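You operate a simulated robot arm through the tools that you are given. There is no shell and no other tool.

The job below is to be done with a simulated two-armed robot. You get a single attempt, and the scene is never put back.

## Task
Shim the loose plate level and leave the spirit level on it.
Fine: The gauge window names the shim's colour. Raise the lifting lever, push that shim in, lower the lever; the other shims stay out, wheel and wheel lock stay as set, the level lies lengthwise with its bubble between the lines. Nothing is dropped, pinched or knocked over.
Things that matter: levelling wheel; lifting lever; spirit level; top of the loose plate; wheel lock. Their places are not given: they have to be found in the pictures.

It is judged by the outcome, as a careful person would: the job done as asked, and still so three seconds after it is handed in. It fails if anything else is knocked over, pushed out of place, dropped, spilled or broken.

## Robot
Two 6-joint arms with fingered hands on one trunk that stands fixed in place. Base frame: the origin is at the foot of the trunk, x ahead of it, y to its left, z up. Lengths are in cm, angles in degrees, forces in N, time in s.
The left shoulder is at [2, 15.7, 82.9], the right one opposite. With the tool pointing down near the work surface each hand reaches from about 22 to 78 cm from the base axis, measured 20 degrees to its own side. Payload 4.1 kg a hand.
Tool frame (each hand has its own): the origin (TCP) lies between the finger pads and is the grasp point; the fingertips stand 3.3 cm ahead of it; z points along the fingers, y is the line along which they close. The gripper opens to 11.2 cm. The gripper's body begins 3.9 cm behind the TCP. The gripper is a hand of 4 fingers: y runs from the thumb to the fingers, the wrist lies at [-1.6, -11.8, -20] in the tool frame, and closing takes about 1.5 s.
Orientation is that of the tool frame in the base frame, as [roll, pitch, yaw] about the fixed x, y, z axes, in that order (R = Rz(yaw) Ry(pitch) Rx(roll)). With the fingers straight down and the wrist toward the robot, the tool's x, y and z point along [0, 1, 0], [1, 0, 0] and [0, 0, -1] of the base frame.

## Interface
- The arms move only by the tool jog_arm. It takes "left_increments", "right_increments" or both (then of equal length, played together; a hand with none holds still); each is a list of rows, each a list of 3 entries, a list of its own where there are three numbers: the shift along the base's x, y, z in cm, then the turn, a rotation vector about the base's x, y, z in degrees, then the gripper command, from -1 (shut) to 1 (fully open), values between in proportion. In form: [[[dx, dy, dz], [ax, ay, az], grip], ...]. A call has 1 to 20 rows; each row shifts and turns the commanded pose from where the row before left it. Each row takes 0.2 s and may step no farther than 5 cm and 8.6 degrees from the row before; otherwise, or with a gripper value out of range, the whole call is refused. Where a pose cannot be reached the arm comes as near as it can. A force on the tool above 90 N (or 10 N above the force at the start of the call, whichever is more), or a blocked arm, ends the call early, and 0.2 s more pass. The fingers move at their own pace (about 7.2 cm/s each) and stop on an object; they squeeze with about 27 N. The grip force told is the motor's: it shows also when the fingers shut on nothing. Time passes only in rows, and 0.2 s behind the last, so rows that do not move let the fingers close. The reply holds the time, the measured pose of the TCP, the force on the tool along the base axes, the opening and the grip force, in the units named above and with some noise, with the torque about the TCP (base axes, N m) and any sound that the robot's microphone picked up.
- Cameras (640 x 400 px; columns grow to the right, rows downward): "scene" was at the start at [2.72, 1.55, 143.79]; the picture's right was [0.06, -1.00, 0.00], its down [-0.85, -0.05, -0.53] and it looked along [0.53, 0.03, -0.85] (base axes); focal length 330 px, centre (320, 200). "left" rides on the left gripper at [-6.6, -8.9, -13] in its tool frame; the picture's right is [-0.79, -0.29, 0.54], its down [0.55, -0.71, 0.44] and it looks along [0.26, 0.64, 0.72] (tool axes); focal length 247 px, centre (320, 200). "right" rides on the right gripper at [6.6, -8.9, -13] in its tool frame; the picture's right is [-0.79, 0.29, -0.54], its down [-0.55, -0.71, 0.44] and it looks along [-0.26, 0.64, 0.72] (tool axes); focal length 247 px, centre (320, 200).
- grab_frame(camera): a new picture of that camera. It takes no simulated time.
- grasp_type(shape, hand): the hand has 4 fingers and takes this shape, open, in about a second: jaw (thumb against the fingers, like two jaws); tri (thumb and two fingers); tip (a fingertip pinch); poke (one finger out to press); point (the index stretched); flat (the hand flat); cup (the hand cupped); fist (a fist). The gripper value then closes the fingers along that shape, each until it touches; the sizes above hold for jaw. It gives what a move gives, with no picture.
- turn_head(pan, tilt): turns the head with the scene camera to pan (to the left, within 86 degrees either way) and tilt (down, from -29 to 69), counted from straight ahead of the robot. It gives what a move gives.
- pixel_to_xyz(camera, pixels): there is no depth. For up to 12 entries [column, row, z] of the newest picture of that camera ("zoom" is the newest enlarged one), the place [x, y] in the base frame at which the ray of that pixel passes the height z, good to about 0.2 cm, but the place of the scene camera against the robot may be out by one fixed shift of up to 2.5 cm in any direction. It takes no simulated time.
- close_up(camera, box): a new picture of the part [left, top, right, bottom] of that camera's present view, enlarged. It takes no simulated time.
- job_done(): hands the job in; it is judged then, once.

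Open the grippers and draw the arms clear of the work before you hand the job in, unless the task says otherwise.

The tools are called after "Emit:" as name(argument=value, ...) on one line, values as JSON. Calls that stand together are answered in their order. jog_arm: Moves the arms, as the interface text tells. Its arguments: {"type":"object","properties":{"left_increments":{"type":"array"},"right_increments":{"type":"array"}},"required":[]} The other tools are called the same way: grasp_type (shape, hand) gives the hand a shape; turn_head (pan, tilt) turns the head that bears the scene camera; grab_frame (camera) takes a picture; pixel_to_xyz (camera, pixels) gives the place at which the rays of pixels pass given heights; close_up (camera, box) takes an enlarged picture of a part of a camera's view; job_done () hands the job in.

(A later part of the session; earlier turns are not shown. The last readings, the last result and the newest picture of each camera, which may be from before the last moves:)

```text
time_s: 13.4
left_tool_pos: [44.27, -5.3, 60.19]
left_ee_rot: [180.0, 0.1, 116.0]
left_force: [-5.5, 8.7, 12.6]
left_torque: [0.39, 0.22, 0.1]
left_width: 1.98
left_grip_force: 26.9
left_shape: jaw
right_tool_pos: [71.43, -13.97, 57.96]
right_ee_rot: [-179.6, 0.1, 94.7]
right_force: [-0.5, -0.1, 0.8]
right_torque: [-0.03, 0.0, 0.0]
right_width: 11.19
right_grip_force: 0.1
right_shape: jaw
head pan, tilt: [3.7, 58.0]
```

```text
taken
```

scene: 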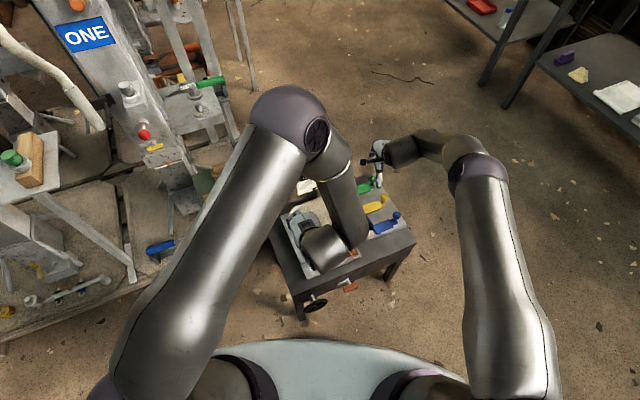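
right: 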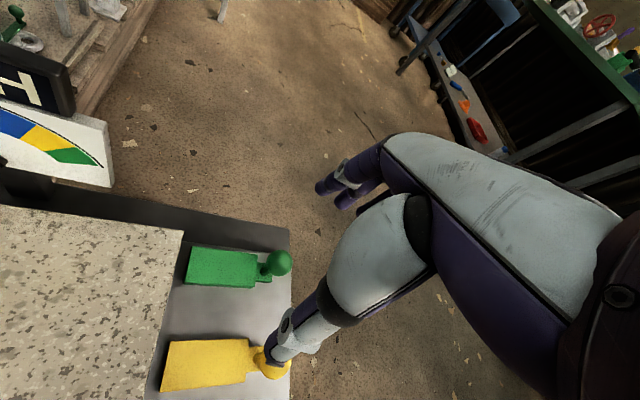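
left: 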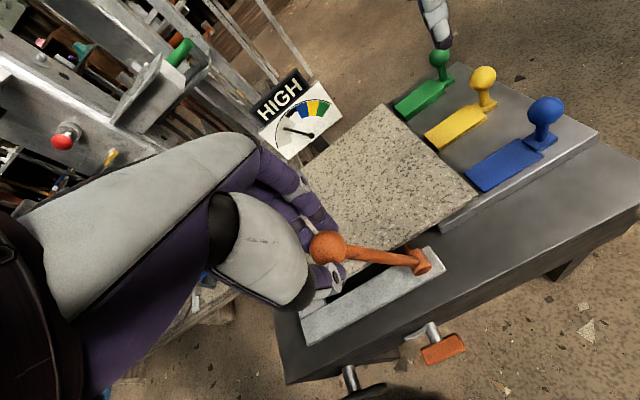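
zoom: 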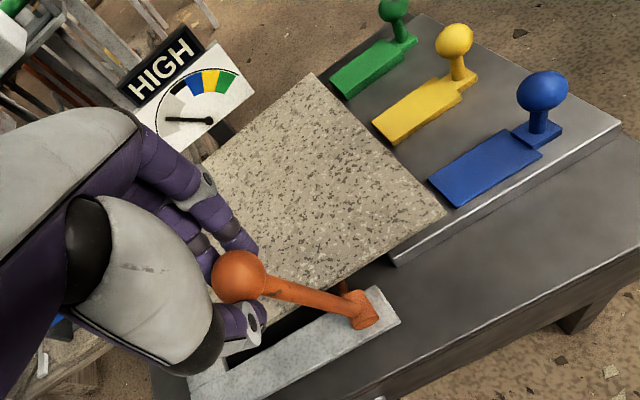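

The grip re-seated (width 1.98), and hand now presses slightly down (+12.6 N). I ease up by 0.1 cm and continue a bit to look for the lever's end.

Emit:
jog_arm(left_increments=[[[0.15, -0.3, 0.2], [0, 0, 0], -1], [[0.15, -0.35, 0.12], [0, 0, 0], -1], [[0.15, -0.35, 0.08], [0, 0, 0], -1]])

Emit:
close_up(camera="left", box=[250, 60, 510, 330])

```text
time_s: 14.2
left_tool_pos: [44.68, -6.21, 60.46]
left_ee_rot: [-179.9, -0.1, 116.0]
left_force: [-0.6, 8.9, -0.3]
left_torque: [0.44, 0.12, 0.16]
left_width: 1.98
left_grip_force: 27.4
left_shape: jaw
right_tool_pos: [71.49, -13.94, 58.05]
right_ee_rot: [-179.7, 0.1, 94.8]
right_force: [0.5, 0.4, 0.0]
right_torque: [-0.02, 0.0, 0.02]
right_width: 11.18
right_grip_force: 0.0
right_shape: jaw
head pan, tilt: [3.7, 58.0]
```

```text
1.48 times, centred on (380, 195) of left
```

zoom: 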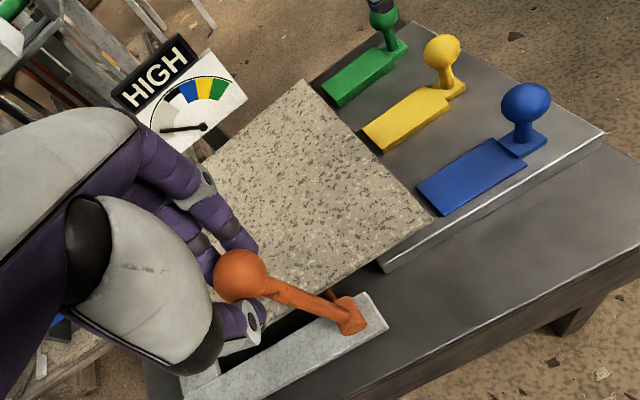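

Forces are clean (≈8 N tangential), lever at ~80°. I continue to about 90° watching for a stop.

Emit:
jog_arm(left_increments=[[[0.17, -0.34, 0.08], [0, 0, 0], -1], [[0.17, -0.34, 0.05], [0, 0, 0], -1], [[0.17, -0.34, 0.03], [0, 0, 0], -1]])

Emit:
close_up(camera="left", box=[250, 60, 510, 330])

Emit:
grab_frame(camera="scene")

```text
time_s: 15.0
left_tool_pos: [45.0, -7.26, 60.52]
left_ee_rot: [-179.8, 0.1, 116.0]
left_force: [1.2, 10.0, -9.1]
left_torque: [0.44, 0.14, 0.09]
left_width: 1.96
left_grip_force: 27.2
left_shape: jaw
right_tool_pos: [71.55, -14.04, 57.89]
right_ee_rot: [-179.8, 0.1, 94.6]
right_force: [-0.4, 0.3, -0.3]
right_torque: [-0.02, -0.02, -0.01]
right_width: 11.15
right_grip_force: 0.0
right_shape: jaw
head pan, tilt: [3.7, 58.0]
```

```text
1.48 times, centred on (380, 195) of left
```

zoom: 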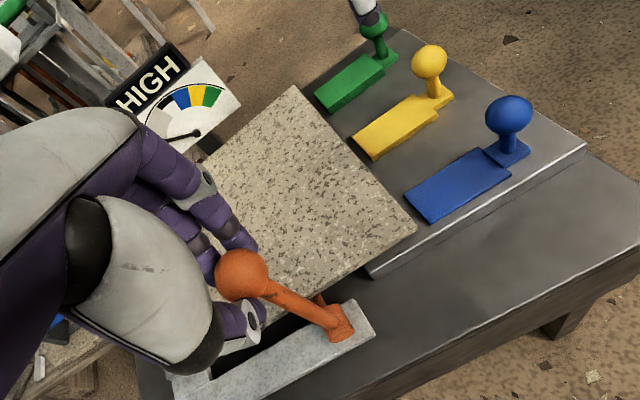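

```text
taken
```

scene: 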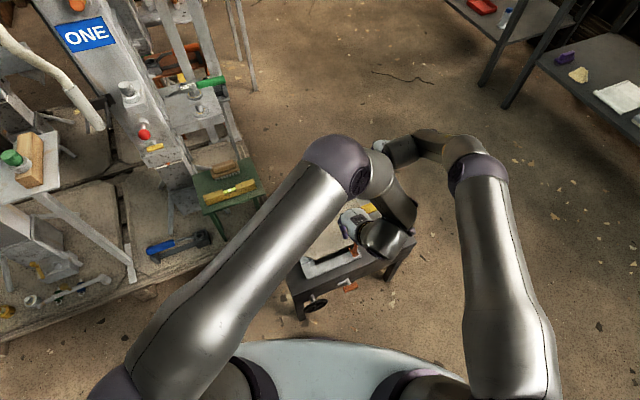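

The lever is at ~85° and the load is still light. I check how high the plate's right edge is now from the right camera and look at the clearance.

Emit:
close_up(camera="right", box=[100, 200, 300, 400])

Emit:
pixel_to_xyz(camera="zoom", pixels=[[284, 72, 44], [284, 72, 46], [284, 72, 48], [274, 176, 44], [274, 176, 46]])

Emit:
close_up(camera="scene", box=[330, 120, 430, 220])

```text
2.00 times, centred on (200, 300) of right
```

zoom: 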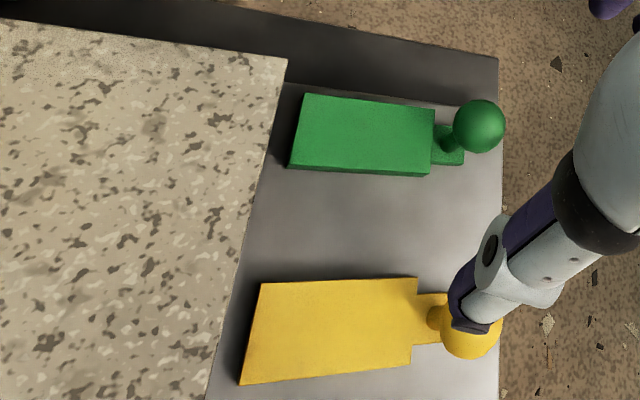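

```text
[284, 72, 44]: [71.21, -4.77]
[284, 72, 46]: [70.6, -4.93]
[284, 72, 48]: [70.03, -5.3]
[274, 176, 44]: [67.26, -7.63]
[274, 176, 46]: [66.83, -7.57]
```

```text
4.00 times, centred on (380, 170) of scene
```

zoom: 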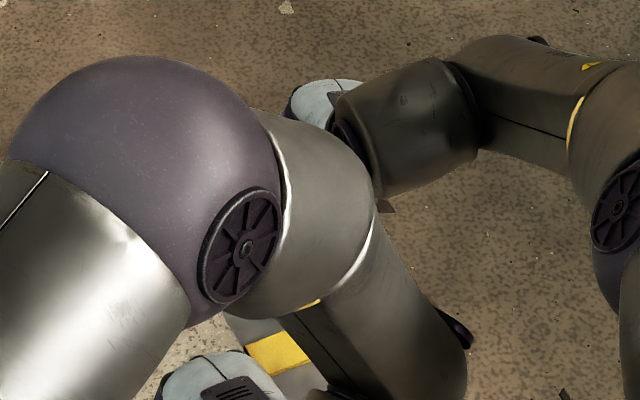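

I query the exact plate corner at right-zoom (287,58) → (183.5,229) and compare it with its rest pixel (180,238).

Emit:
pixel_to_xyz(camera="right", pixels=[[183.5, 229, 45], [183.5, 229, 46], [183.5, 229, 47], [183.5, 229, 48], [279, 262, 48], [279, 262, 49], [279, 262, 50]])

Emit:
grab_frame(camera="right")

```text
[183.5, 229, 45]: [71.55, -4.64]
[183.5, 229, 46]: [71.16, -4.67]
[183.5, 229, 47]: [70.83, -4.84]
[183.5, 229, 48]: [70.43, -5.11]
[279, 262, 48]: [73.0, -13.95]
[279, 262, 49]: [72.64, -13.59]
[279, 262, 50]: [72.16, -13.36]
```

```text
taken
```

right: 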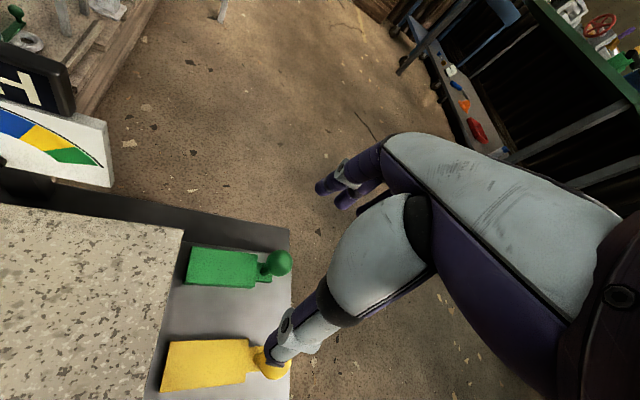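

Plate edge has risen to z≈47 (≈2.3 cm lift), gauge HIGH – enough for the shim. With the left hand holding the lever, I bring the right hand over the green ball (72.45,-13.7), half-open, and lower to TCP z≈51.2.

Emit:
jog_arm(left_increments=[[[0, 0, 0], [0, 0, 0], -1], [[0, 0, 0], [0, 0, 0], -1], [[0, 0, 0], [0, 0, 0], -1], [[0, 0, 0], [0, 0, 0], -1]], right_increments=[[[0.5, 0.15, 0], [0, 0, 0], 0], [[0.5, 0.1, -1.0], [0, 0, 0], 0], [[0, 0, -1.5], [0, 0, 0], 0], [[0, 0, 0], [0, 0, 0], 0]])

Emit:
grab_frame(camera="right")

```text
time_s: 16.0
left_tool_pos: [45.16, -7.19, 60.48]
left_ee_rot: [-179.9, 0.0, 116.1]
left_force: [0.3, 8.7, -11.7]
left_torque: [0.43, 0.18, 0.12]
left_width: 1.92
left_grip_force: 27.2
left_shape: jaw
right_tool_pos: [72.43, -13.73, 55.43]
right_ee_rot: [-179.7, 0.1, 94.7]
right_force: [-0.5, -0.1, 0.0]
right_torque: [0.02, 0.01, -0.01]
right_width: 5.64
right_grip_force: 0.1
right_shape: jaw
head pan, tilt: [3.7, 58.0]
```

```text
taken
```

right: 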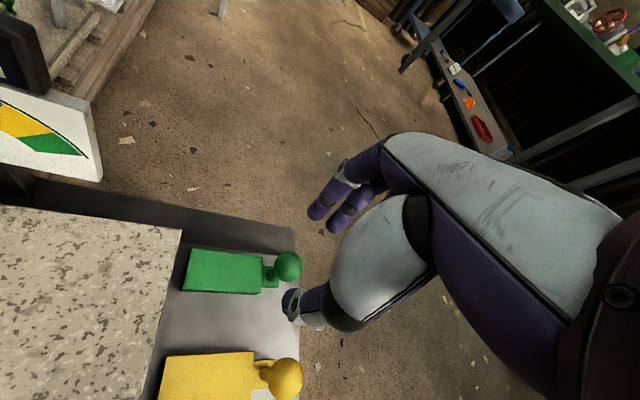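

The ball at (287,266) matches the predicted line (289,267). I lower the right hand to z≈51.2 and ease the left hand down 0.12 cm to stop its creeping slip.

Emit:
jog_arm(left_increments=[[[0, 0, -0.06], [0, 0, 0], -1], [[0, 0, -0.06], [0, 0, 0], -1], [[0, 0, 0], [0, 0, 0], -1], [[0, 0, 0], [0, 0, 0], -1]], right_increments=[[[-0.05, 0, -1.5], [0, 0, 0], 0], [[-0.05, 0, -1.5], [0, 0, 0], 0], [[0, 0, -1.2], [0, 0, 0], 0], [[0, 0, 0], [0, 0, 0], 0]])

Emit:
grab_frame(camera="right")

Emit:
close_up(camera="right", box=[220, 160, 400, 340])

```text
time_s: 17.0
left_tool_pos: [45.12, -7.36, 60.5]
left_ee_rot: [-180.0, 0.0, 116.0]
left_force: [-3.5, 7.0, -2.8]
left_torque: [0.31, 0.21, 0.11]
left_width: 1.96
left_grip_force: 26.8
left_shape: jaw
right_tool_pos: [72.13, -13.68, 51.4]
right_ee_rot: [-179.9, 0.2, 94.5]
right_force: [-0.8, 0.4, 0.6]
right_torque: [-0.04, 0.0, 0.03]
right_width: 5.66
right_grip_force: 0.1
right_shape: jaw
head pan, tilt: [3.7, 58.0]
```

```text
taken
```

right: 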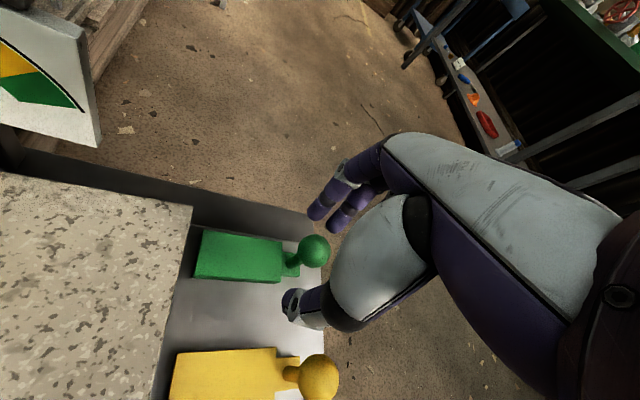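

```text
2.22 times, centred on (310, 250) of right
```

zoom: 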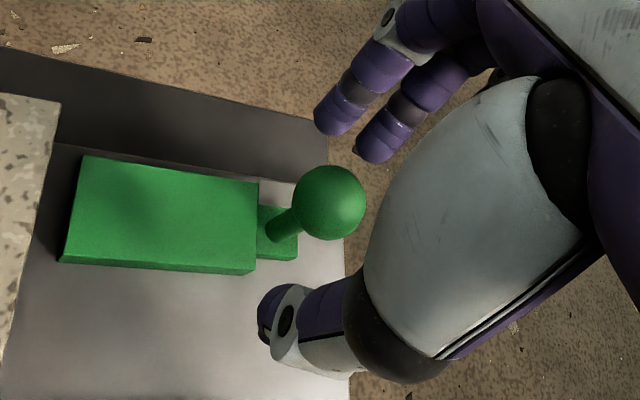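

The ball (314,250) is about 0.3 cm toward the finger side; I shift the right hand +0.3 cm in x and close on the ball gently, the left holding.

Emit:
jog_arm(left_increments=[[[0, 0, 0], [0, 0, 0], -1], [[0, 0, 0], [0, 0, 0], -1], [[0, 0, 0], [0, 0, 0], -1], [[0, 0, 0], [0, 0, 0], -1], [[0, 0, 0], [0, 0, 0], -1], [[0, 0, 0], [0, 0, 0], -1]], right_increments=[[[0.3, -0.02, -0.1], [0, 0, 0], -0.2], [[0, 0, 0], [0, 0, 0], -0.4], [[0, 0, 0], [0, 0, 0], -0.6], [[0, 0, 0], [0, 0, 0], -0.8], [[0, 0, 0], [0, 0, 0], -1], [[0, 0, 0], [0, 0, 0], -1]])

Emit:
grab_frame(camera="right")

Emit:
close_up(camera="right", box=[220, 160, 400, 340])

```text
time_s: 18.4
left_tool_pos: [45.07, -7.24, 60.53]
left_ee_rot: [-180.0, -0.1, 116.1]
left_force: [-0.6, 5.0, -2.2]
left_torque: [0.28, 0.18, 0.08]
left_width: 1.94
left_grip_force: 27.5
left_shape: jaw
right_tool_pos: [72.09, -13.61, 51.55]
right_ee_rot: [-179.9, 0.1, 94.5]
right_force: [2.0, 2.8, 3.5]
right_torque: [0.02, -0.08, 0.02]
right_width: 1.74
right_grip_force: 27.1
right_shape: jaw
right hand out of reach, approached as far as the arm can: row 1
head pan, tilt: [3.7, 58.0]
```

```text
taken
```

right: 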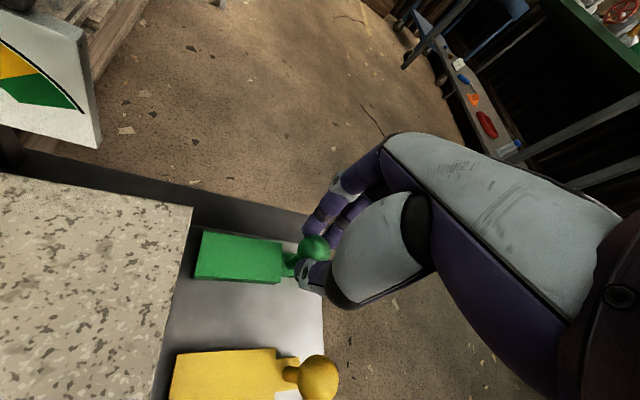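

```text
2.22 times, centred on (310, 250) of right
```

zoom: 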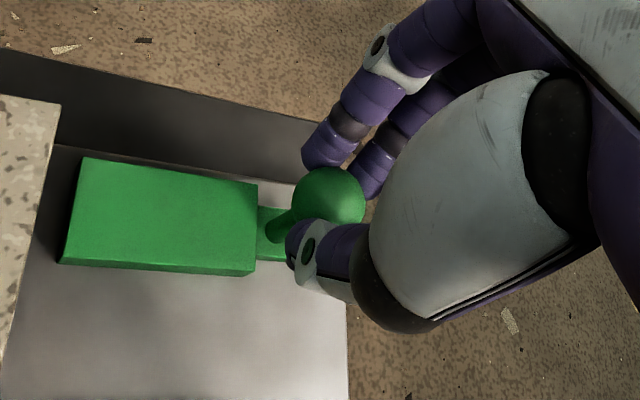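

The ball is gripped (width 1.74, 27 N) with the shim unmoved. I push it along the table axis (-0.438,0.899) by 2 cm first and check the force as its front reaches the plate edge.

Emit:
jog_arm(left_increments=[[[0, 0, 0], [0, 0, 0], -1], [[0, 0, 0], [0, 0, 0], -1], [[0, 0, 0], [0, 0, 0], -1], [[0, 0, 0], [0, 0, 0], -1], [[0, 0, 0], [0, 0, 0], -1]], right_increments=[[[-0.18, 0.36, 0], [0, 0, 0], -1], [[-0.18, 0.36, 0], [0, 0, 0], -1], [[-0.18, 0.36, 0], [0, 0, 0], -1], [[-0.18, 0.36, 0], [0, 0, 0], -1], [[-0.18, 0.36, 0], [0, 0, 0], -1]])

Emit:
grab_frame(camera="right")

Emit:
close_up(camera="left", box=[250, 60, 510, 330])

```text
time_s: 19.6
left_tool_pos: [45.16, -7.22, 60.45]
left_ee_rot: [-179.9, 0.1, 116.1]
left_force: [-2.7, -1.6, -0.9]
left_torque: [0.13, 0.18, 0.01]
left_width: 1.94
left_grip_force: 27.0
left_shape: jaw
right_tool_pos: [71.27, -12.03, 51.48]
right_ee_rot: [-179.8, 0.1, 94.5]
right_force: [4.9, 1.1, 5.0]
right_torque: [0.05, -0.19, -0.02]
right_width: 1.78
right_grip_force: 26.6
right_shape: jaw
head pan, tilt: [3.7, 58.0]
```

```text
taken
```

right: 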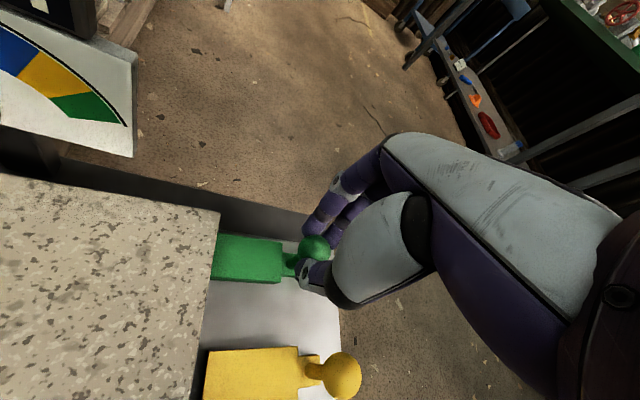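

```text
1.48 times, centred on (380, 195) of left
```

zoom: 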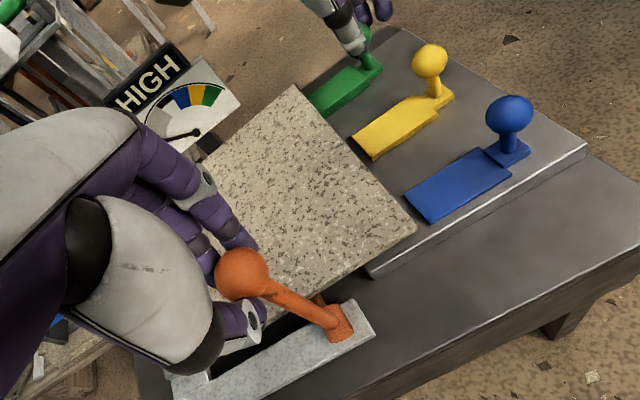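

The shim front is reaching under the plate with only small forces. I push another 3 cm.

Emit:
jog_arm(left_increments=[[[0, 0, 0], [0, 0, 0], -1], [[0, 0, 0], [0, 0, 0], -1], [[0, 0, 0], [0, 0, 0], -1], [[0, 0, 0], [0, 0, 0], -1], [[0, 0, 0], [0, 0, 0], -1], [[0, 0, 0], [0, 0, 0], -1]], right_increments=[[[-0.22, 0.45, 0], [0, 0, 0], -1], [[-0.22, 0.45, 0], [0, 0, 0], -1], [[-0.22, 0.45, 0], [0, 0, 0], -1], [[-0.22, 0.45, 0], [0, 0, 0], -1], [[-0.22, 0.45, 0], [0, 0, 0], -1], [[-0.22, 0.45, 0], [0, 0, 0], -1]])

Emit:
grab_frame(camera="right")

Emit:
close_up(camera="left", box=[250, 60, 510, 330])

```text
time_s: 21.0
left_tool_pos: [45.11, -6.73, 60.27]
left_ee_rot: [-179.6, -0.3, 116.7]
left_force: [-10.3, -5.0, 10.4]
left_torque: [-0.08, 0.32, 0.0]
left_width: 2.02
left_grip_force: 27.1
left_shape: jaw
right_tool_pos: [70.07, -10.38, 51.57]
right_ee_rot: [-179.9, 0.2, 93.6]
right_force: [15.2, 6.2, 5.8]
right_torque: [0.15, -0.63, 0.1]
right_width: 1.81
right_grip_force: 27.4
right_shape: jaw
head pan, tilt: [3.7, 58.0]
```

```text
taken
```

right: 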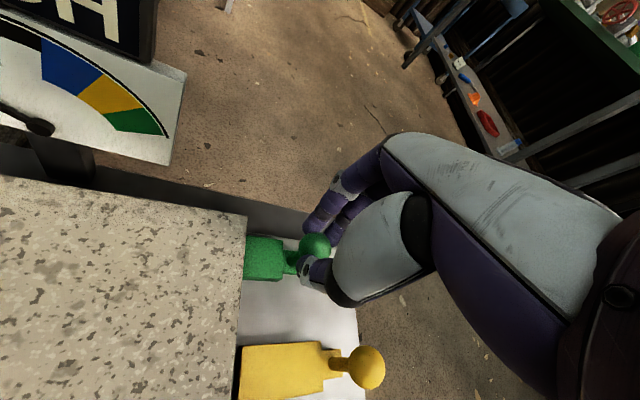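

```text
1.48 times, centred on (380, 195) of left
```

zoom: 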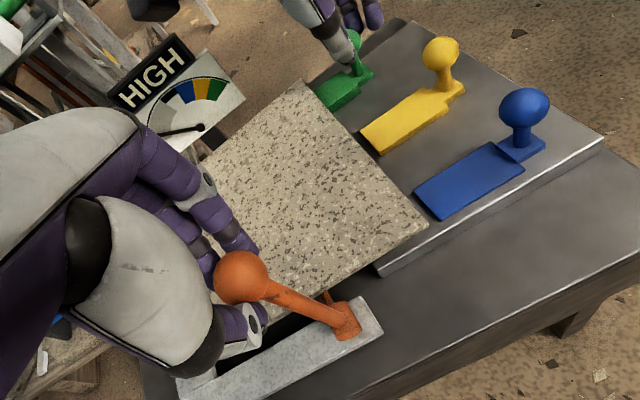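

The right hand lags ~1 cm in y and the left hand was pushed ~0.5 cm: possibly the two arms touch. I check the scene picture before moving.

Emit:
grab_frame(camera="scene")

Emit:
close_up(camera="scene", box=[280, 100, 480, 280])

Emit:
grab_frame(camera="left")

```text
taken
```

scene: 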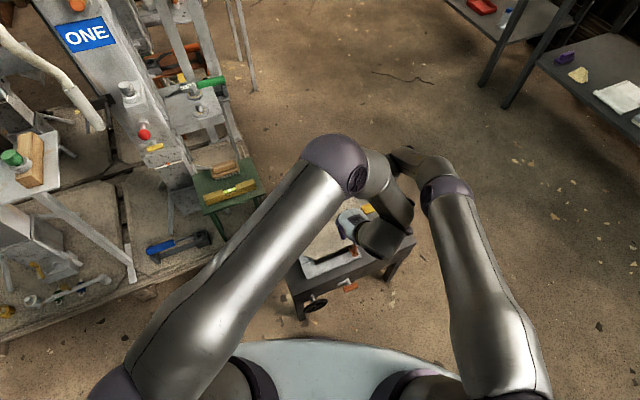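

```text
2.22 times, centred on (380, 190) of scene
```

zoom: 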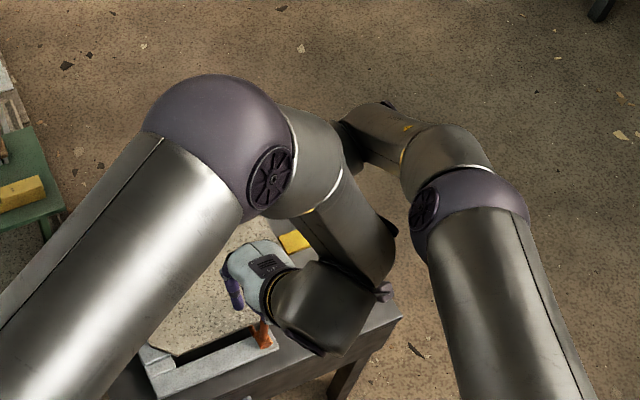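

```text
taken
```

left: 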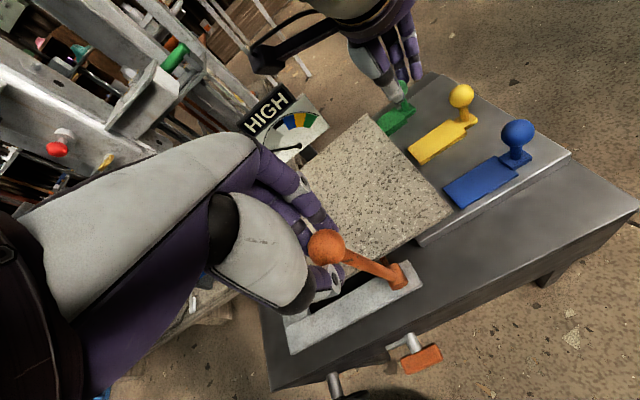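

The right forearm is touching the left elbow (scene zoom (340,140)). I back the right hand (still holding the ball) off along +u by ~1.5 cm to relieve contact and read the forces.

Emit:
jog_arm(left_increments=[[[0, 0, 0], [0, 0, 0], -1], [[0, 0, 0], [0, 0, 0], -1], [[0, 0, 0], [0, 0, 0], -1], [[0, 0, 0], [0, 0, 0], -1], [[0, 0, 0], [0, 0, 0], -1], [[0, 0, 0], [0, 0, 0], -1]], right_increments=[[[0.22, -0.45, 0], [0, 0, 0], -1], [[0.22, -0.45, 0], [0, 0, 0], -1], [[0.22, -0.45, 0], [0, 0, 0], -1], [[0.22, -0.45, 0], [0, 0, 0], -1], [[0.22, -0.45, 0], [0, 0, 0], -1], [[0.22, -0.45, 0], [0, 0, 0], -1]])

Emit:
close_up(camera="right", box=[180, 160, 400, 400])

Emit:
close_up(camera="left", box=[250, 60, 510, 330])

```text
time_s: 22.4
left_tool_pos: [45.0, -7.26, 60.11]
left_ee_rot: [-179.7, -0.2, 115.9]
left_force: [2.0, 7.1, -21.8]
left_torque: [0.2, 0.04, 0.09]
left_width: 1.8
left_grip_force: 27.1
left_shape: jaw
right_tool_pos: [71.22, -11.78, 51.49]
right_ee_rot: [-179.8, 0.1, 94.7]
right_force: [-3.4, -0.9, 7.4]
right_torque: [-0.01, 0.14, -0.03]
right_width: 1.77
right_grip_force: 26.5
right_shape: jaw
head pan, tilt: [3.7, 58.0]
```

```text
1.67 times, centred on (290, 280) of right
```

zoom: 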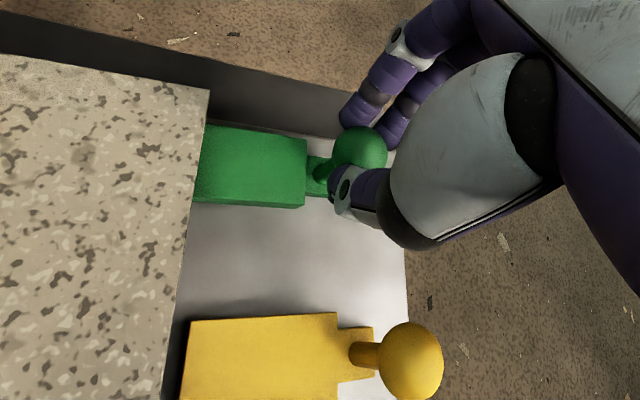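

```text
1.48 times, centred on (380, 195) of left
```

zoom: 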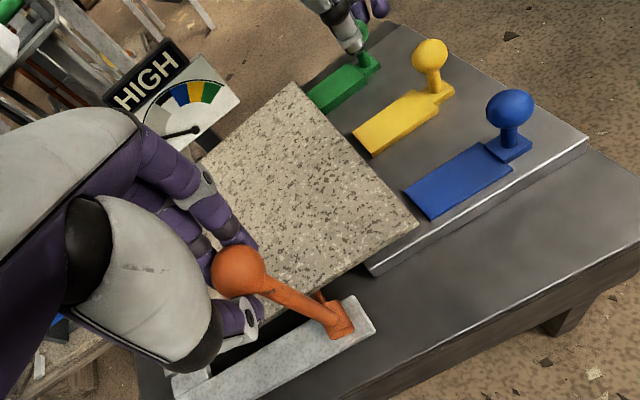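

The left hand is now over-pulling (−21.8 N, width 1.80). I lower it 0.35 cm to re-seat the ball and read forces again.

Emit:
jog_arm(left_increments=[[[0, 0, -0.15], [0, 0, 0], -1], [[0, 0, -0.15], [0, 0, 0], -1], [[0, 0, -0.05], [0, 0, 0], -1]])

Emit:
grab_frame(camera="left")

```text
time_s: 23.2
left_tool_pos: [45.22, -7.35, 60.25]
left_ee_rot: [-179.9, 0.2, 116.1]
left_force: [-5.5, 3.8, -13.3]
left_torque: [0.15, 0.19, 0.03]
left_width: 1.81
left_grip_force: 26.6
left_shape: jaw
right_tool_pos: [71.16, -11.94, 51.47]
right_ee_rot: [-179.8, 0.1, 94.7]
right_force: [4.0, 1.4, 10.1]
right_torque: [-0.02, -0.19, -0.01]
right_width: 1.77
right_grip_force: 27.3
right_shape: jaw
head pan, tilt: [3.7, 58.0]
```

```text
taken
```

left: 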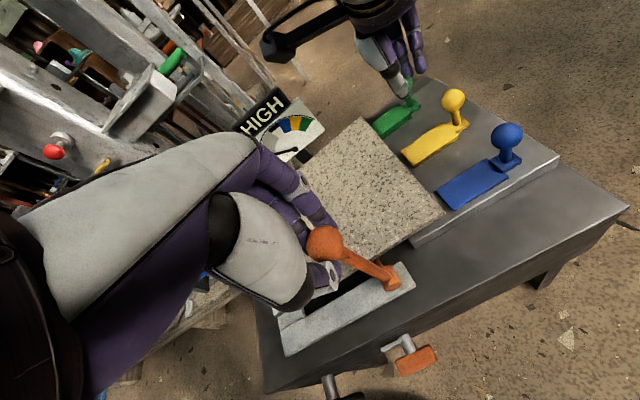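

I test whether the lever would stay up by itself: I ease the left hand 0.5 cm back along -u and see whether the load follows or reverses.

Emit:
jog_arm(left_increments=[[[-0.11, 0.22, 0], [0, 0, 0], -1], [[-0.11, 0.22, 0], [0, 0, 0], -1], [[0, 0, 0], [0, 0, 0], -1], [[0, 0, 0], [0, 0, 0], -1]])

Emit:
close_up(camera="left", box=[250, 60, 510, 330])

```text
time_s: 24.2
left_tool_pos: [44.87, -6.87, 60.21]
left_ee_rot: [-180.0, 0.1, 115.8]
left_force: [2.6, -1.2, -13.3]
left_torque: [-0.03, -0.01, -0.04]
left_width: 1.78
left_grip_force: 27.1
left_shape: jaw
right_tool_pos: [71.06, -11.82, 51.42]
right_ee_rot: [-179.6, 0.2, 94.7]
right_force: [2.0, 3.2, 12.7]
right_torque: [0.07, -0.11, 0.0]
right_width: 1.78
right_grip_force: 26.9
right_shape: jaw
head pan, tilt: [3.7, 58.0]
```

```text
1.48 times, centred on (380, 195) of left
```

zoom: 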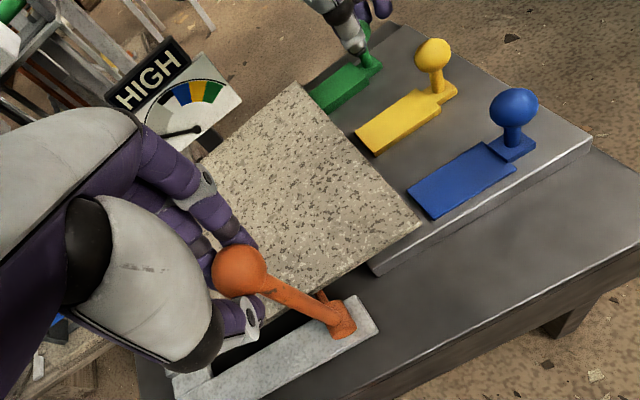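

The load reversed (now about -2 N along -u), hinting that friction holds the lever. I ease another 0.4 cm back and lower the hand 0.3 to re-seat the ball, and read again.

Emit:
jog_arm(left_increments=[[[0, 0, -0.15], [0, 0, 0], -1], [[0, 0, -0.15], [0, 0, 0], -1], [[-0.09, 0.18, 0], [0, 0, 0], -1], [[-0.09, 0.18, 0], [0, 0, 0], -1], [[0, 0, 0], [0, 0, 0], -1]])

Emit:
close_up(camera="left", box=[250, 60, 510, 330])

```text
time_s: 25.4
left_tool_pos: [44.84, -6.57, 59.81]
left_ee_rot: [179.9, 0.1, 116.0]
left_force: [-2.8, -2.1, 8.9]
left_torque: [-0.05, 0.01, 0.0]
left_width: 1.89
left_grip_force: 27.0
left_shape: jaw
right_tool_pos: [71.02, -11.84, 51.52]
right_ee_rot: [-179.7, 0.1, 94.7]
right_force: [4.9, 4.4, 8.6]
right_torque: [0.12, -0.19, -0.01]
right_width: 1.8
right_grip_force: 27.2
right_shape: jaw
head pan, tilt: [3.7, 58.0]
```

```text
1.48 times, centred on (380, 195) of left
```

zoom: 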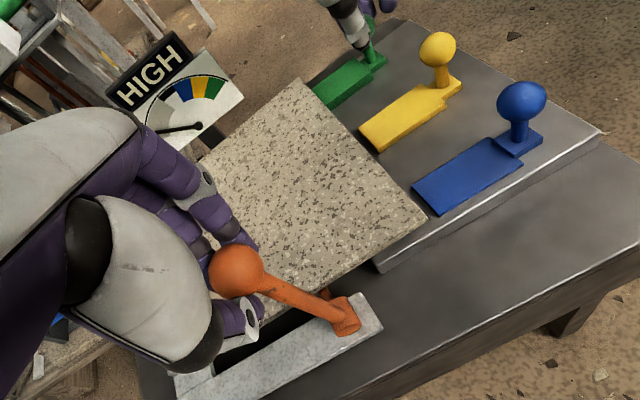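

Static load on the left hand is about zero or slightly reversed: friction holds the lever. As a precaution I pull the shim back out to its start while raising the lever again to ~88°, before testing a release.

Emit:
jog_arm(left_increments=[[[0.13, -0.27, 0.1], [0, 0, 0], -1], [[0.13, -0.27, 0.06], [0, 0, 0], -1], [[0.13, -0.27, 0.05], [0, 0, 0], -1], [[0.13, -0.27, 0.03], [0, 0, 0], -1], [[0.13, -0.27, 0.01], [0, 0, 0], -1]], right_increments=[[[0.15, -0.34, 0], [0, 0, 0], -1], [[0.15, -0.34, 0], [0, 0, 0], -1], [[0.15, -0.34, 0], [0, 0, 0], -1], [[0.15, -0.34, 0], [0, 0, 0], -1], [[0, 0, 0], [0, 0, 0], -1]])

Emit:
grab_frame(camera="right")

Emit:
close_up(camera="left", box=[250, 60, 510, 330])

```text
time_s: 26.6
left_tool_pos: [45.35, -7.87, 60.04]
left_ee_rot: [-179.9, 0.0, 116.1]
left_force: [0.7, 7.5, -2.8]
left_torque: [0.22, 0.08, 0.13]
left_width: 1.87
left_grip_force: 27.1
left_shape: jaw
right_tool_pos: [71.84, -13.2, 51.58]
right_ee_rot: [-179.8, 0.1, 94.6]
right_force: [6.5, 4.0, 8.8]
right_torque: [0.12, -0.25, 0.04]
right_width: 1.8
right_grip_force: 27.3
right_shape: jaw
head pan, tilt: [3.7, 58.0]
```

```text
taken
```

right: 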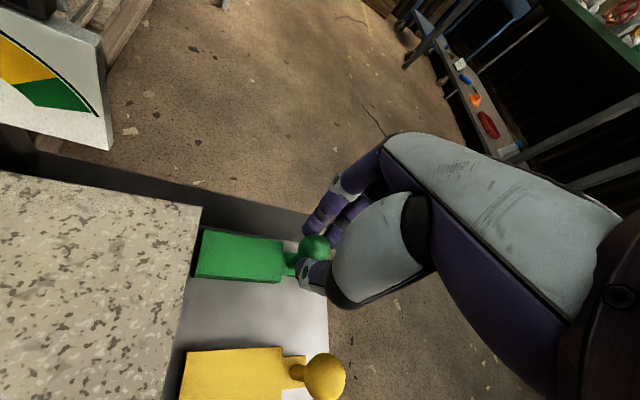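

```text
1.48 times, centred on (380, 195) of left
```

zoom: 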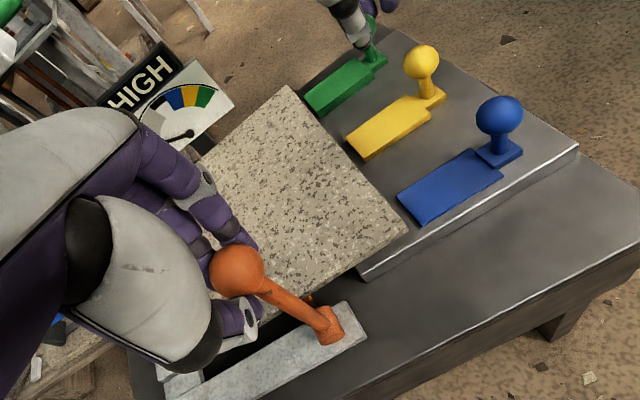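

The shim is clear of the plate again and the lever is at ~88°. I nudge the lever a bit further to find whether it has a stop past vertical.

Emit:
jog_arm(left_increments=[[[0.13, -0.27, 0.0], [0, 0, 0], -1], [[0.13, -0.27, 0.0], [0, 0, 0], -1], [[0.13, -0.27, -0.01], [0, 0, 0], -1], [[0.13, -0.27, -0.02], [0, 0, 0], -1]])

Emit:
close_up(camera="left", box=[250, 60, 510, 330])

```text
time_s: 27.6
left_tool_pos: [45.55, -8.33, 59.73]
left_ee_rot: [-179.5, -0.6, 116.1]
left_force: [-10.8, 22.9, 4.8]
left_torque: [0.45, 0.26, 0.29]
left_width: 1.92
left_grip_force: 27.1
left_shape: jaw
right_tool_pos: [71.87, -13.5, 51.6]
right_ee_rot: [-179.7, 0.2, 94.4]
right_force: [10.6, 4.4, 0.3]
right_torque: [0.12, -0.35, 0.07]
right_width: 1.79
right_grip_force: 27.1
right_shape: jaw
head pan, tilt: [3.7, 58.0]
```

```text
1.48 times, centred on (380, 195) of left
```

zoom: 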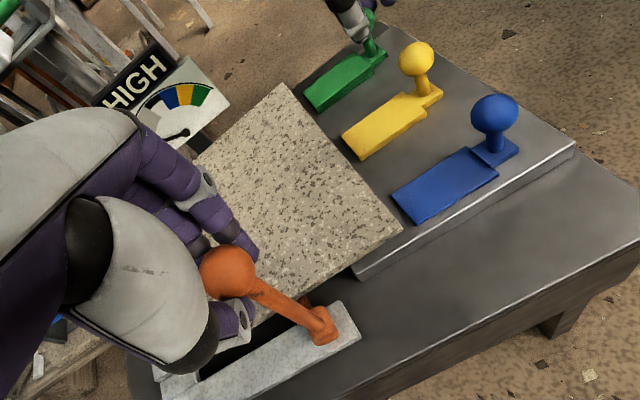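

The lever hit its stop at ~90° (25 N, ball shifting in the hand). I back off 0.8 cm to re-centre and unload.

Emit:
jog_arm(left_increments=[[[-0.12, 0.24, 0.0], [0, 0, 0], -1], [[-0.12, 0.24, 0.02], [0, 0, 0], -1], [[-0.12, 0.24, 0.02], [0, 0, 0], -1], [[0, 0, 0], [0, 0, 0], -1]])

Emit:
close_up(camera="left", box=[250, 60, 510, 330])

Emit:
close_up(camera="scene", box=[280, 100, 480, 280])

```text
time_s: 28.6
left_tool_pos: [45.55, -8.09, 59.91]
left_ee_rot: [-179.6, 0.0, 116.1]
left_force: [-7.1, 0.4, -22.2]
left_torque: [0.02, 0.31, -0.01]
left_width: 1.81
left_grip_force: 27.0
left_shape: jaw
right_tool_pos: [71.74, -13.13, 51.44]
right_ee_rot: [-179.8, 0.1, 94.6]
right_force: [-1.0, 1.3, 12.1]
right_torque: [0.04, -0.05, 0.01]
right_width: 1.78
right_grip_force: 27.5
right_shape: jaw
head pan, tilt: [3.7, 58.0]
```

```text
1.48 times, centred on (380, 195) of left
```

zoom: 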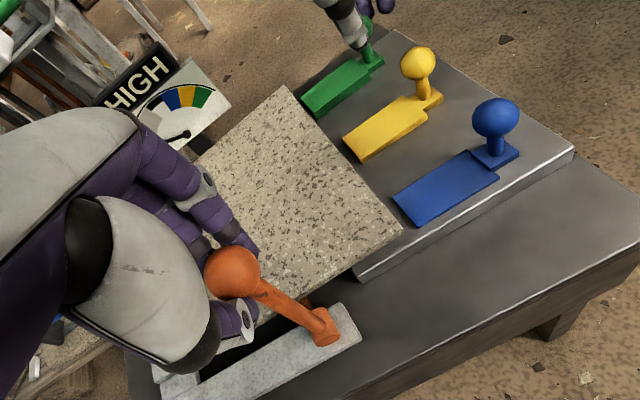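

```text
2.22 times, centred on (380, 190) of scene
```

zoom: 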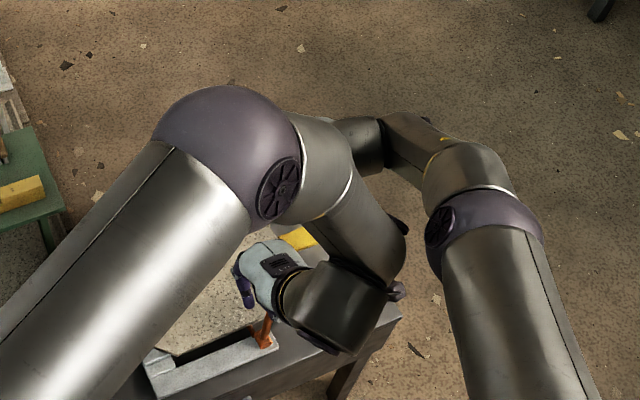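

The right wrist is very near the left elbow, so I first release the green ball (shim is out, lying free) and take the right hand up and off to the right.

Emit:
jog_arm(right_increments=[[[0, 0, 0], [0, 0, 0], -0.5], [[0, 0, 0], [0, 0, 0], 0], [[0, 0, 0], [0, 0, 0], 0], [[0, -0.1, 0.8], [0, 0, 0], 0], [[0, -0.3, 1.0], [0, 0, 0], 0], [[-0.3, -0.8, 1.0], [0, 0, 0], 0], [[-0.5, -2, 1.0], [0, 0, 0], 0], [[-1, -3, 0.5], [0, 0, 0], 0], [[-1, -3.5, 0], [0, 0, 0], 0], [[-1.5, -3.5, 0], [0, 0, 0], 0], [[-1.5, -3.5, 0], [0, 0, 0], 0]])

Emit:
grab_frame(camera="right")

Emit:
close_up(camera="left", box=[250, 60, 510, 330])

Emit:
grab_frame(camera="scene")

```text
time_s: 31.0
left_tool_pos: [45.55, -8.1, 59.96]
left_ee_rot: [-180.0, -0.1, 116.1]
left_force: [-5.9, 8.7, -25.4]
left_torque: [0.14, 0.26, 0.11]
left_width: 1.71
left_grip_force: 26.4
left_shape: jaw
right_tool_pos: [65.66, -28.3, 56.68]
right_ee_rot: [-179.6, 0.1, 94.6]
right_force: [-0.9, 0.1, -1.0]
right_torque: [-0.01, 0.01, -0.02]
right_width: 5.55
right_grip_force: 0.0
right_shape: jaw
right hand out of reach, approached as far as the arm can: row 11
head pan, tilt: [3.7, 58.0]
```

```text
taken
```

right: 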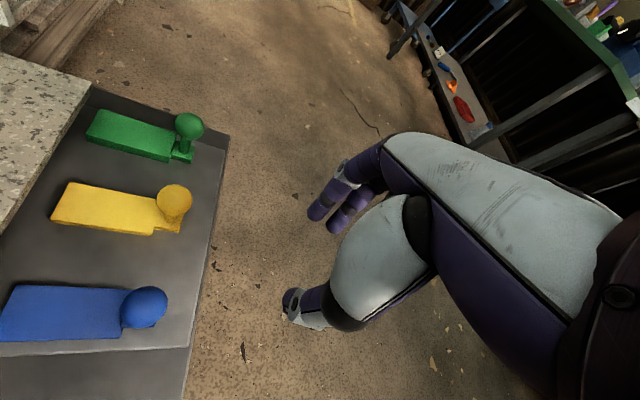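

```text
1.48 times, centred on (380, 195) of left
```

zoom: 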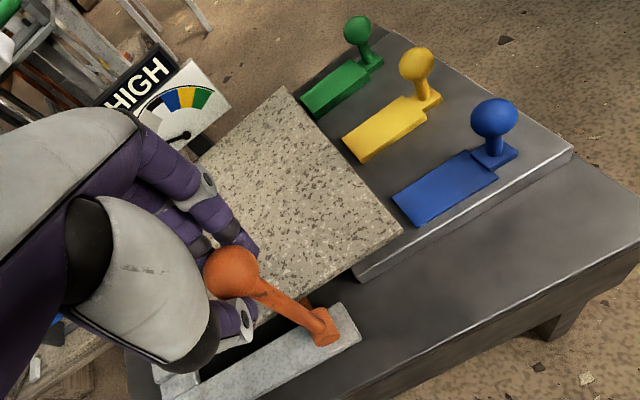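

```text
taken
```

scene: 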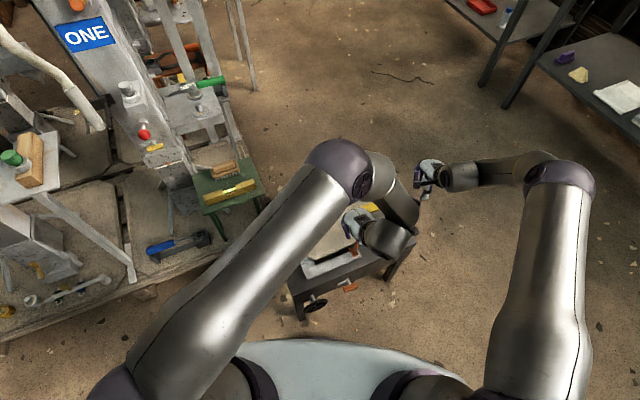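

Right hand is clear. The left grip is pulling up too much (−25 N, width 1.71), so I lower the left hand 0.5 cm and read again.

Emit:
jog_arm(left_increments=[[[0, 0, -0.2], [0, 0, 0], -1], [[0, 0, -0.2], [0, 0, 0], -1], [[0, 0, -0.15], [0, 0, 0], -1], [[0, 0, 0], [0, 0, 0], -1]])

Emit:
close_up(camera="left", box=[250, 160, 450, 340])

```text
time_s: 32.0
left_tool_pos: [45.67, -8.18, 59.71]
left_ee_rot: [179.9, 0.1, 115.9]
left_force: [-10.4, 13.6, 6.4]
left_torque: [0.28, 0.22, 0.2]
left_width: 1.91
left_grip_force: 26.5
left_shape: jaw
right_tool_pos: [65.59, -28.12, 56.72]
right_ee_rot: [-179.7, 0.2, 94.6]
right_force: [-0.9, 0.3, 1.3]
right_torque: [-0.03, 0.03, -0.02]
right_width: 5.54
right_grip_force: 0.0
right_shape: jaw
head pan, tilt: [3.7, 58.0]
```

```text
2.22 times, centred on (350, 250) of left
```

zoom: 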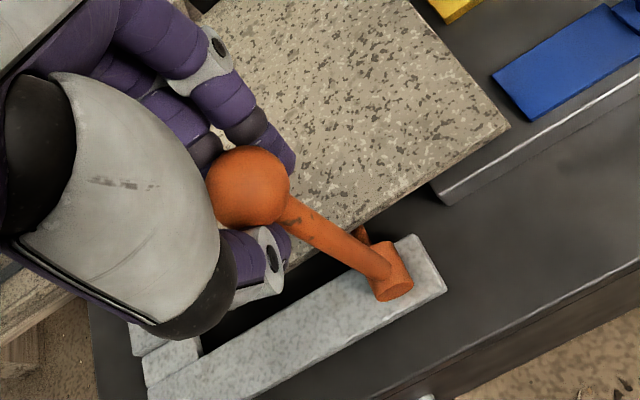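

The hand still presses the lever on its stop (~17 N). I ease back 0.15 cm, then turn the left hand clockwise about the ball so that thumb and fingers come to lie along the lever's swing direction (positive hold) and the left elbow swings away from the right arm.

Emit:
jog_arm(left_increments=[[[-0.07, 0.13, 0], [0, 0, 0], -1], [[0, 0, 0], [0, 0, -6], -1], [[0, 0, 0], [0, 0, -6], -1], [[0, 0, 0], [0, 0, -6], -1], [[0, 0, 0], [0, 0, 0], -1]])

Emit:
close_up(camera="left", box=[250, 120, 510, 340])

Emit:
grab_frame(camera="scene")

```text
time_s: 33.2
left_tool_pos: [45.45, -8.05, 59.52]
left_ee_rot: [-179.8, 0.1, 97.9]
left_force: [0.4, 18.9, -0.6]
left_torque: [0.27, -0.01, 0.34]
left_width: 1.92
left_grip_force: 27.3
left_shape: jaw
right_tool_pos: [65.68, -28.1, 56.75]
right_ee_rot: [-179.7, 0.2, 94.6]
right_force: [0.8, 0.6, -0.3]
right_torque: [0.01, 0.03, -0.01]
right_width: 5.56
right_grip_force: 0.0
right_shape: jaw
head pan, tilt: [3.7, 58.0]
```

```text
1.82 times, centred on (380, 230) of left
```

zoom: 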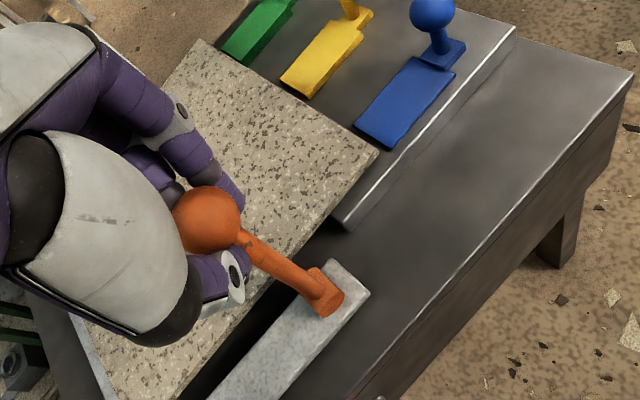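

```text
taken
```

scene: 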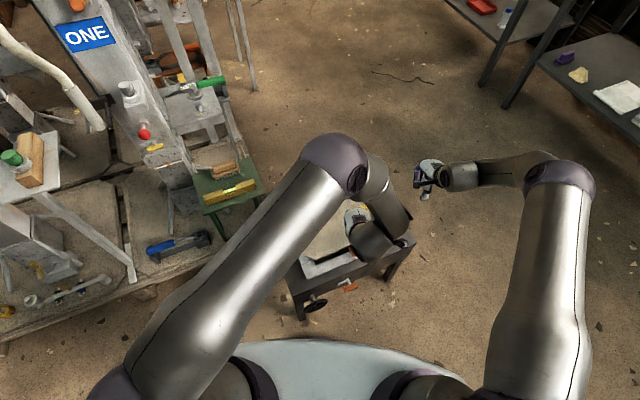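

The sideways load is still ~17 N, so I ease the hand 0.3 cm along -u to unload, then continue rotating.

Emit:
jog_arm(left_increments=[[[-0.06, 0.13, 0], [0, 0, 0], -1], [[-0.06, 0.13, 0], [0, 0, 0], -1], [[0, 0, 0], [0, 0, 0], -1]])

Emit:
close_up(camera="left", box=[250, 120, 510, 340])

```text
time_s: 34.0
left_tool_pos: [45.36, -7.98, 59.7]
left_ee_rot: [-180.0, 0.0, 97.9]
left_force: [4.5, 4.2, -3.6]
left_torque: [0.11, -0.05, 0.16]
left_width: 1.87
left_grip_force: 27.0
left_shape: jaw
right_tool_pos: [65.81, -28.18, 56.66]
right_ee_rot: [-179.6, 0.2, 94.6]
right_force: [0.8, 0.4, 0.2]
right_torque: [0.0, 0.02, -0.03]
right_width: 5.56
right_grip_force: 0.2
right_shape: jaw
head pan, tilt: [3.7, 58.0]
```

```text
1.82 times, centred on (380, 230) of left
```

zoom: 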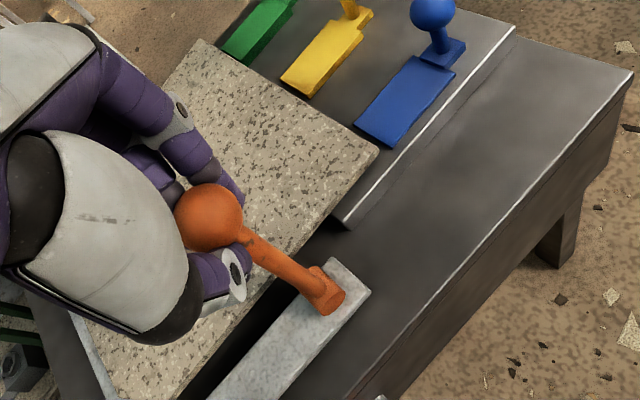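

Load is now just ~1.8 N. I ease another 0.2 cm: if the force turns negative the lever truly holds by itself.

Emit:
jog_arm(left_increments=[[[-0.045, 0.09, 0], [0, 0, 0], -1], [[-0.045, 0.09, 0], [0, 0, 0], -1], [[0, 0, 0], [0, 0, 0], -1]])

Emit:
close_up(camera="left", box=[250, 120, 510, 340])

```text
time_s: 34.8
left_tool_pos: [45.27, -7.63, 59.71]
left_ee_rot: [-179.9, 0.2, 97.9]
left_force: [2.2, -0.5, -4.2]
left_torque: [0.01, -0.02, 0.09]
left_width: 1.89
left_grip_force: 27.0
left_shape: jaw
right_tool_pos: [65.75, -28.22, 56.55]
right_ee_rot: [-179.7, 0.1, 94.6]
right_force: [-0.4, -0.1, -0.3]
right_torque: [0.05, 0.01, -0.04]
right_width: 5.56
right_grip_force: 0.1
right_shape: jaw
head pan, tilt: [3.7, 58.0]
```

```text
1.82 times, centred on (380, 230) of left
```

zoom: 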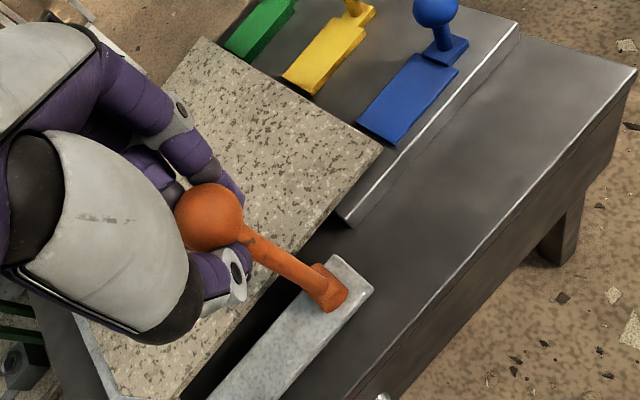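

The lever stays with about -1.4 N, so friction just holds it, but I'd rather keep it positively held. I continue turning the left hand clockwise in small steps.

Emit:
jog_arm(left_increments=[[[0.05, -0.1, 0], [0, 0, -6], -1], [[0.05, -0.1, 0], [0, 0, -6], -1], [[0, 0, 0], [0, 0, -6], -1], [[0, 0, 0], [0, 0, -6], -1], [[0, 0, 0], [0, 0, 0], -1]])

Emit:
close_up(camera="left", box=[250, 120, 510, 340])

Emit:
grab_frame(camera="scene")

```text
time_s: 36.0
left_tool_pos: [45.36, -7.66, 59.42]
left_ee_rot: [-180.0, -0.1, 74.1]
left_force: [13.7, 26.8, -12.5]
left_torque: [0.51, -0.09, 0.6]
left_width: 1.8
left_grip_force: 26.6
left_shape: jaw
right_tool_pos: [65.63, -28.17, 56.67]
right_ee_rot: [-179.6, 0.3, 94.6]
right_force: [0.3, -0.7, -0.1]
right_torque: [0.03, -0.03, -0.03]
right_width: 5.56
right_grip_force: 0.0
right_shape: jaw
head pan, tilt: [3.7, 58.0]
```

```text
1.82 times, centred on (380, 230) of left
```

zoom: 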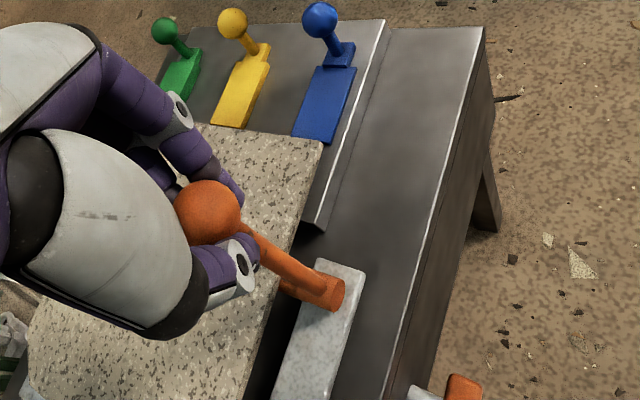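

```text
taken
```

scene: 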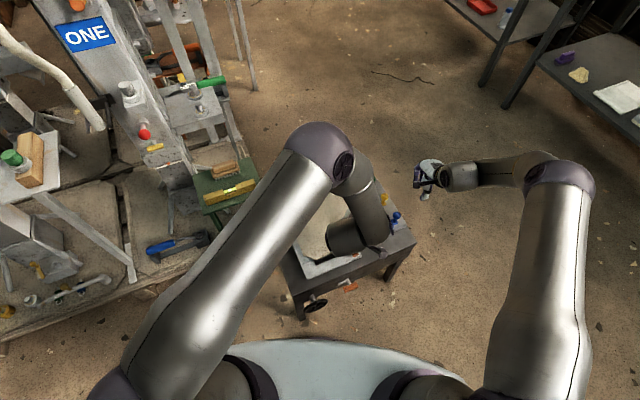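

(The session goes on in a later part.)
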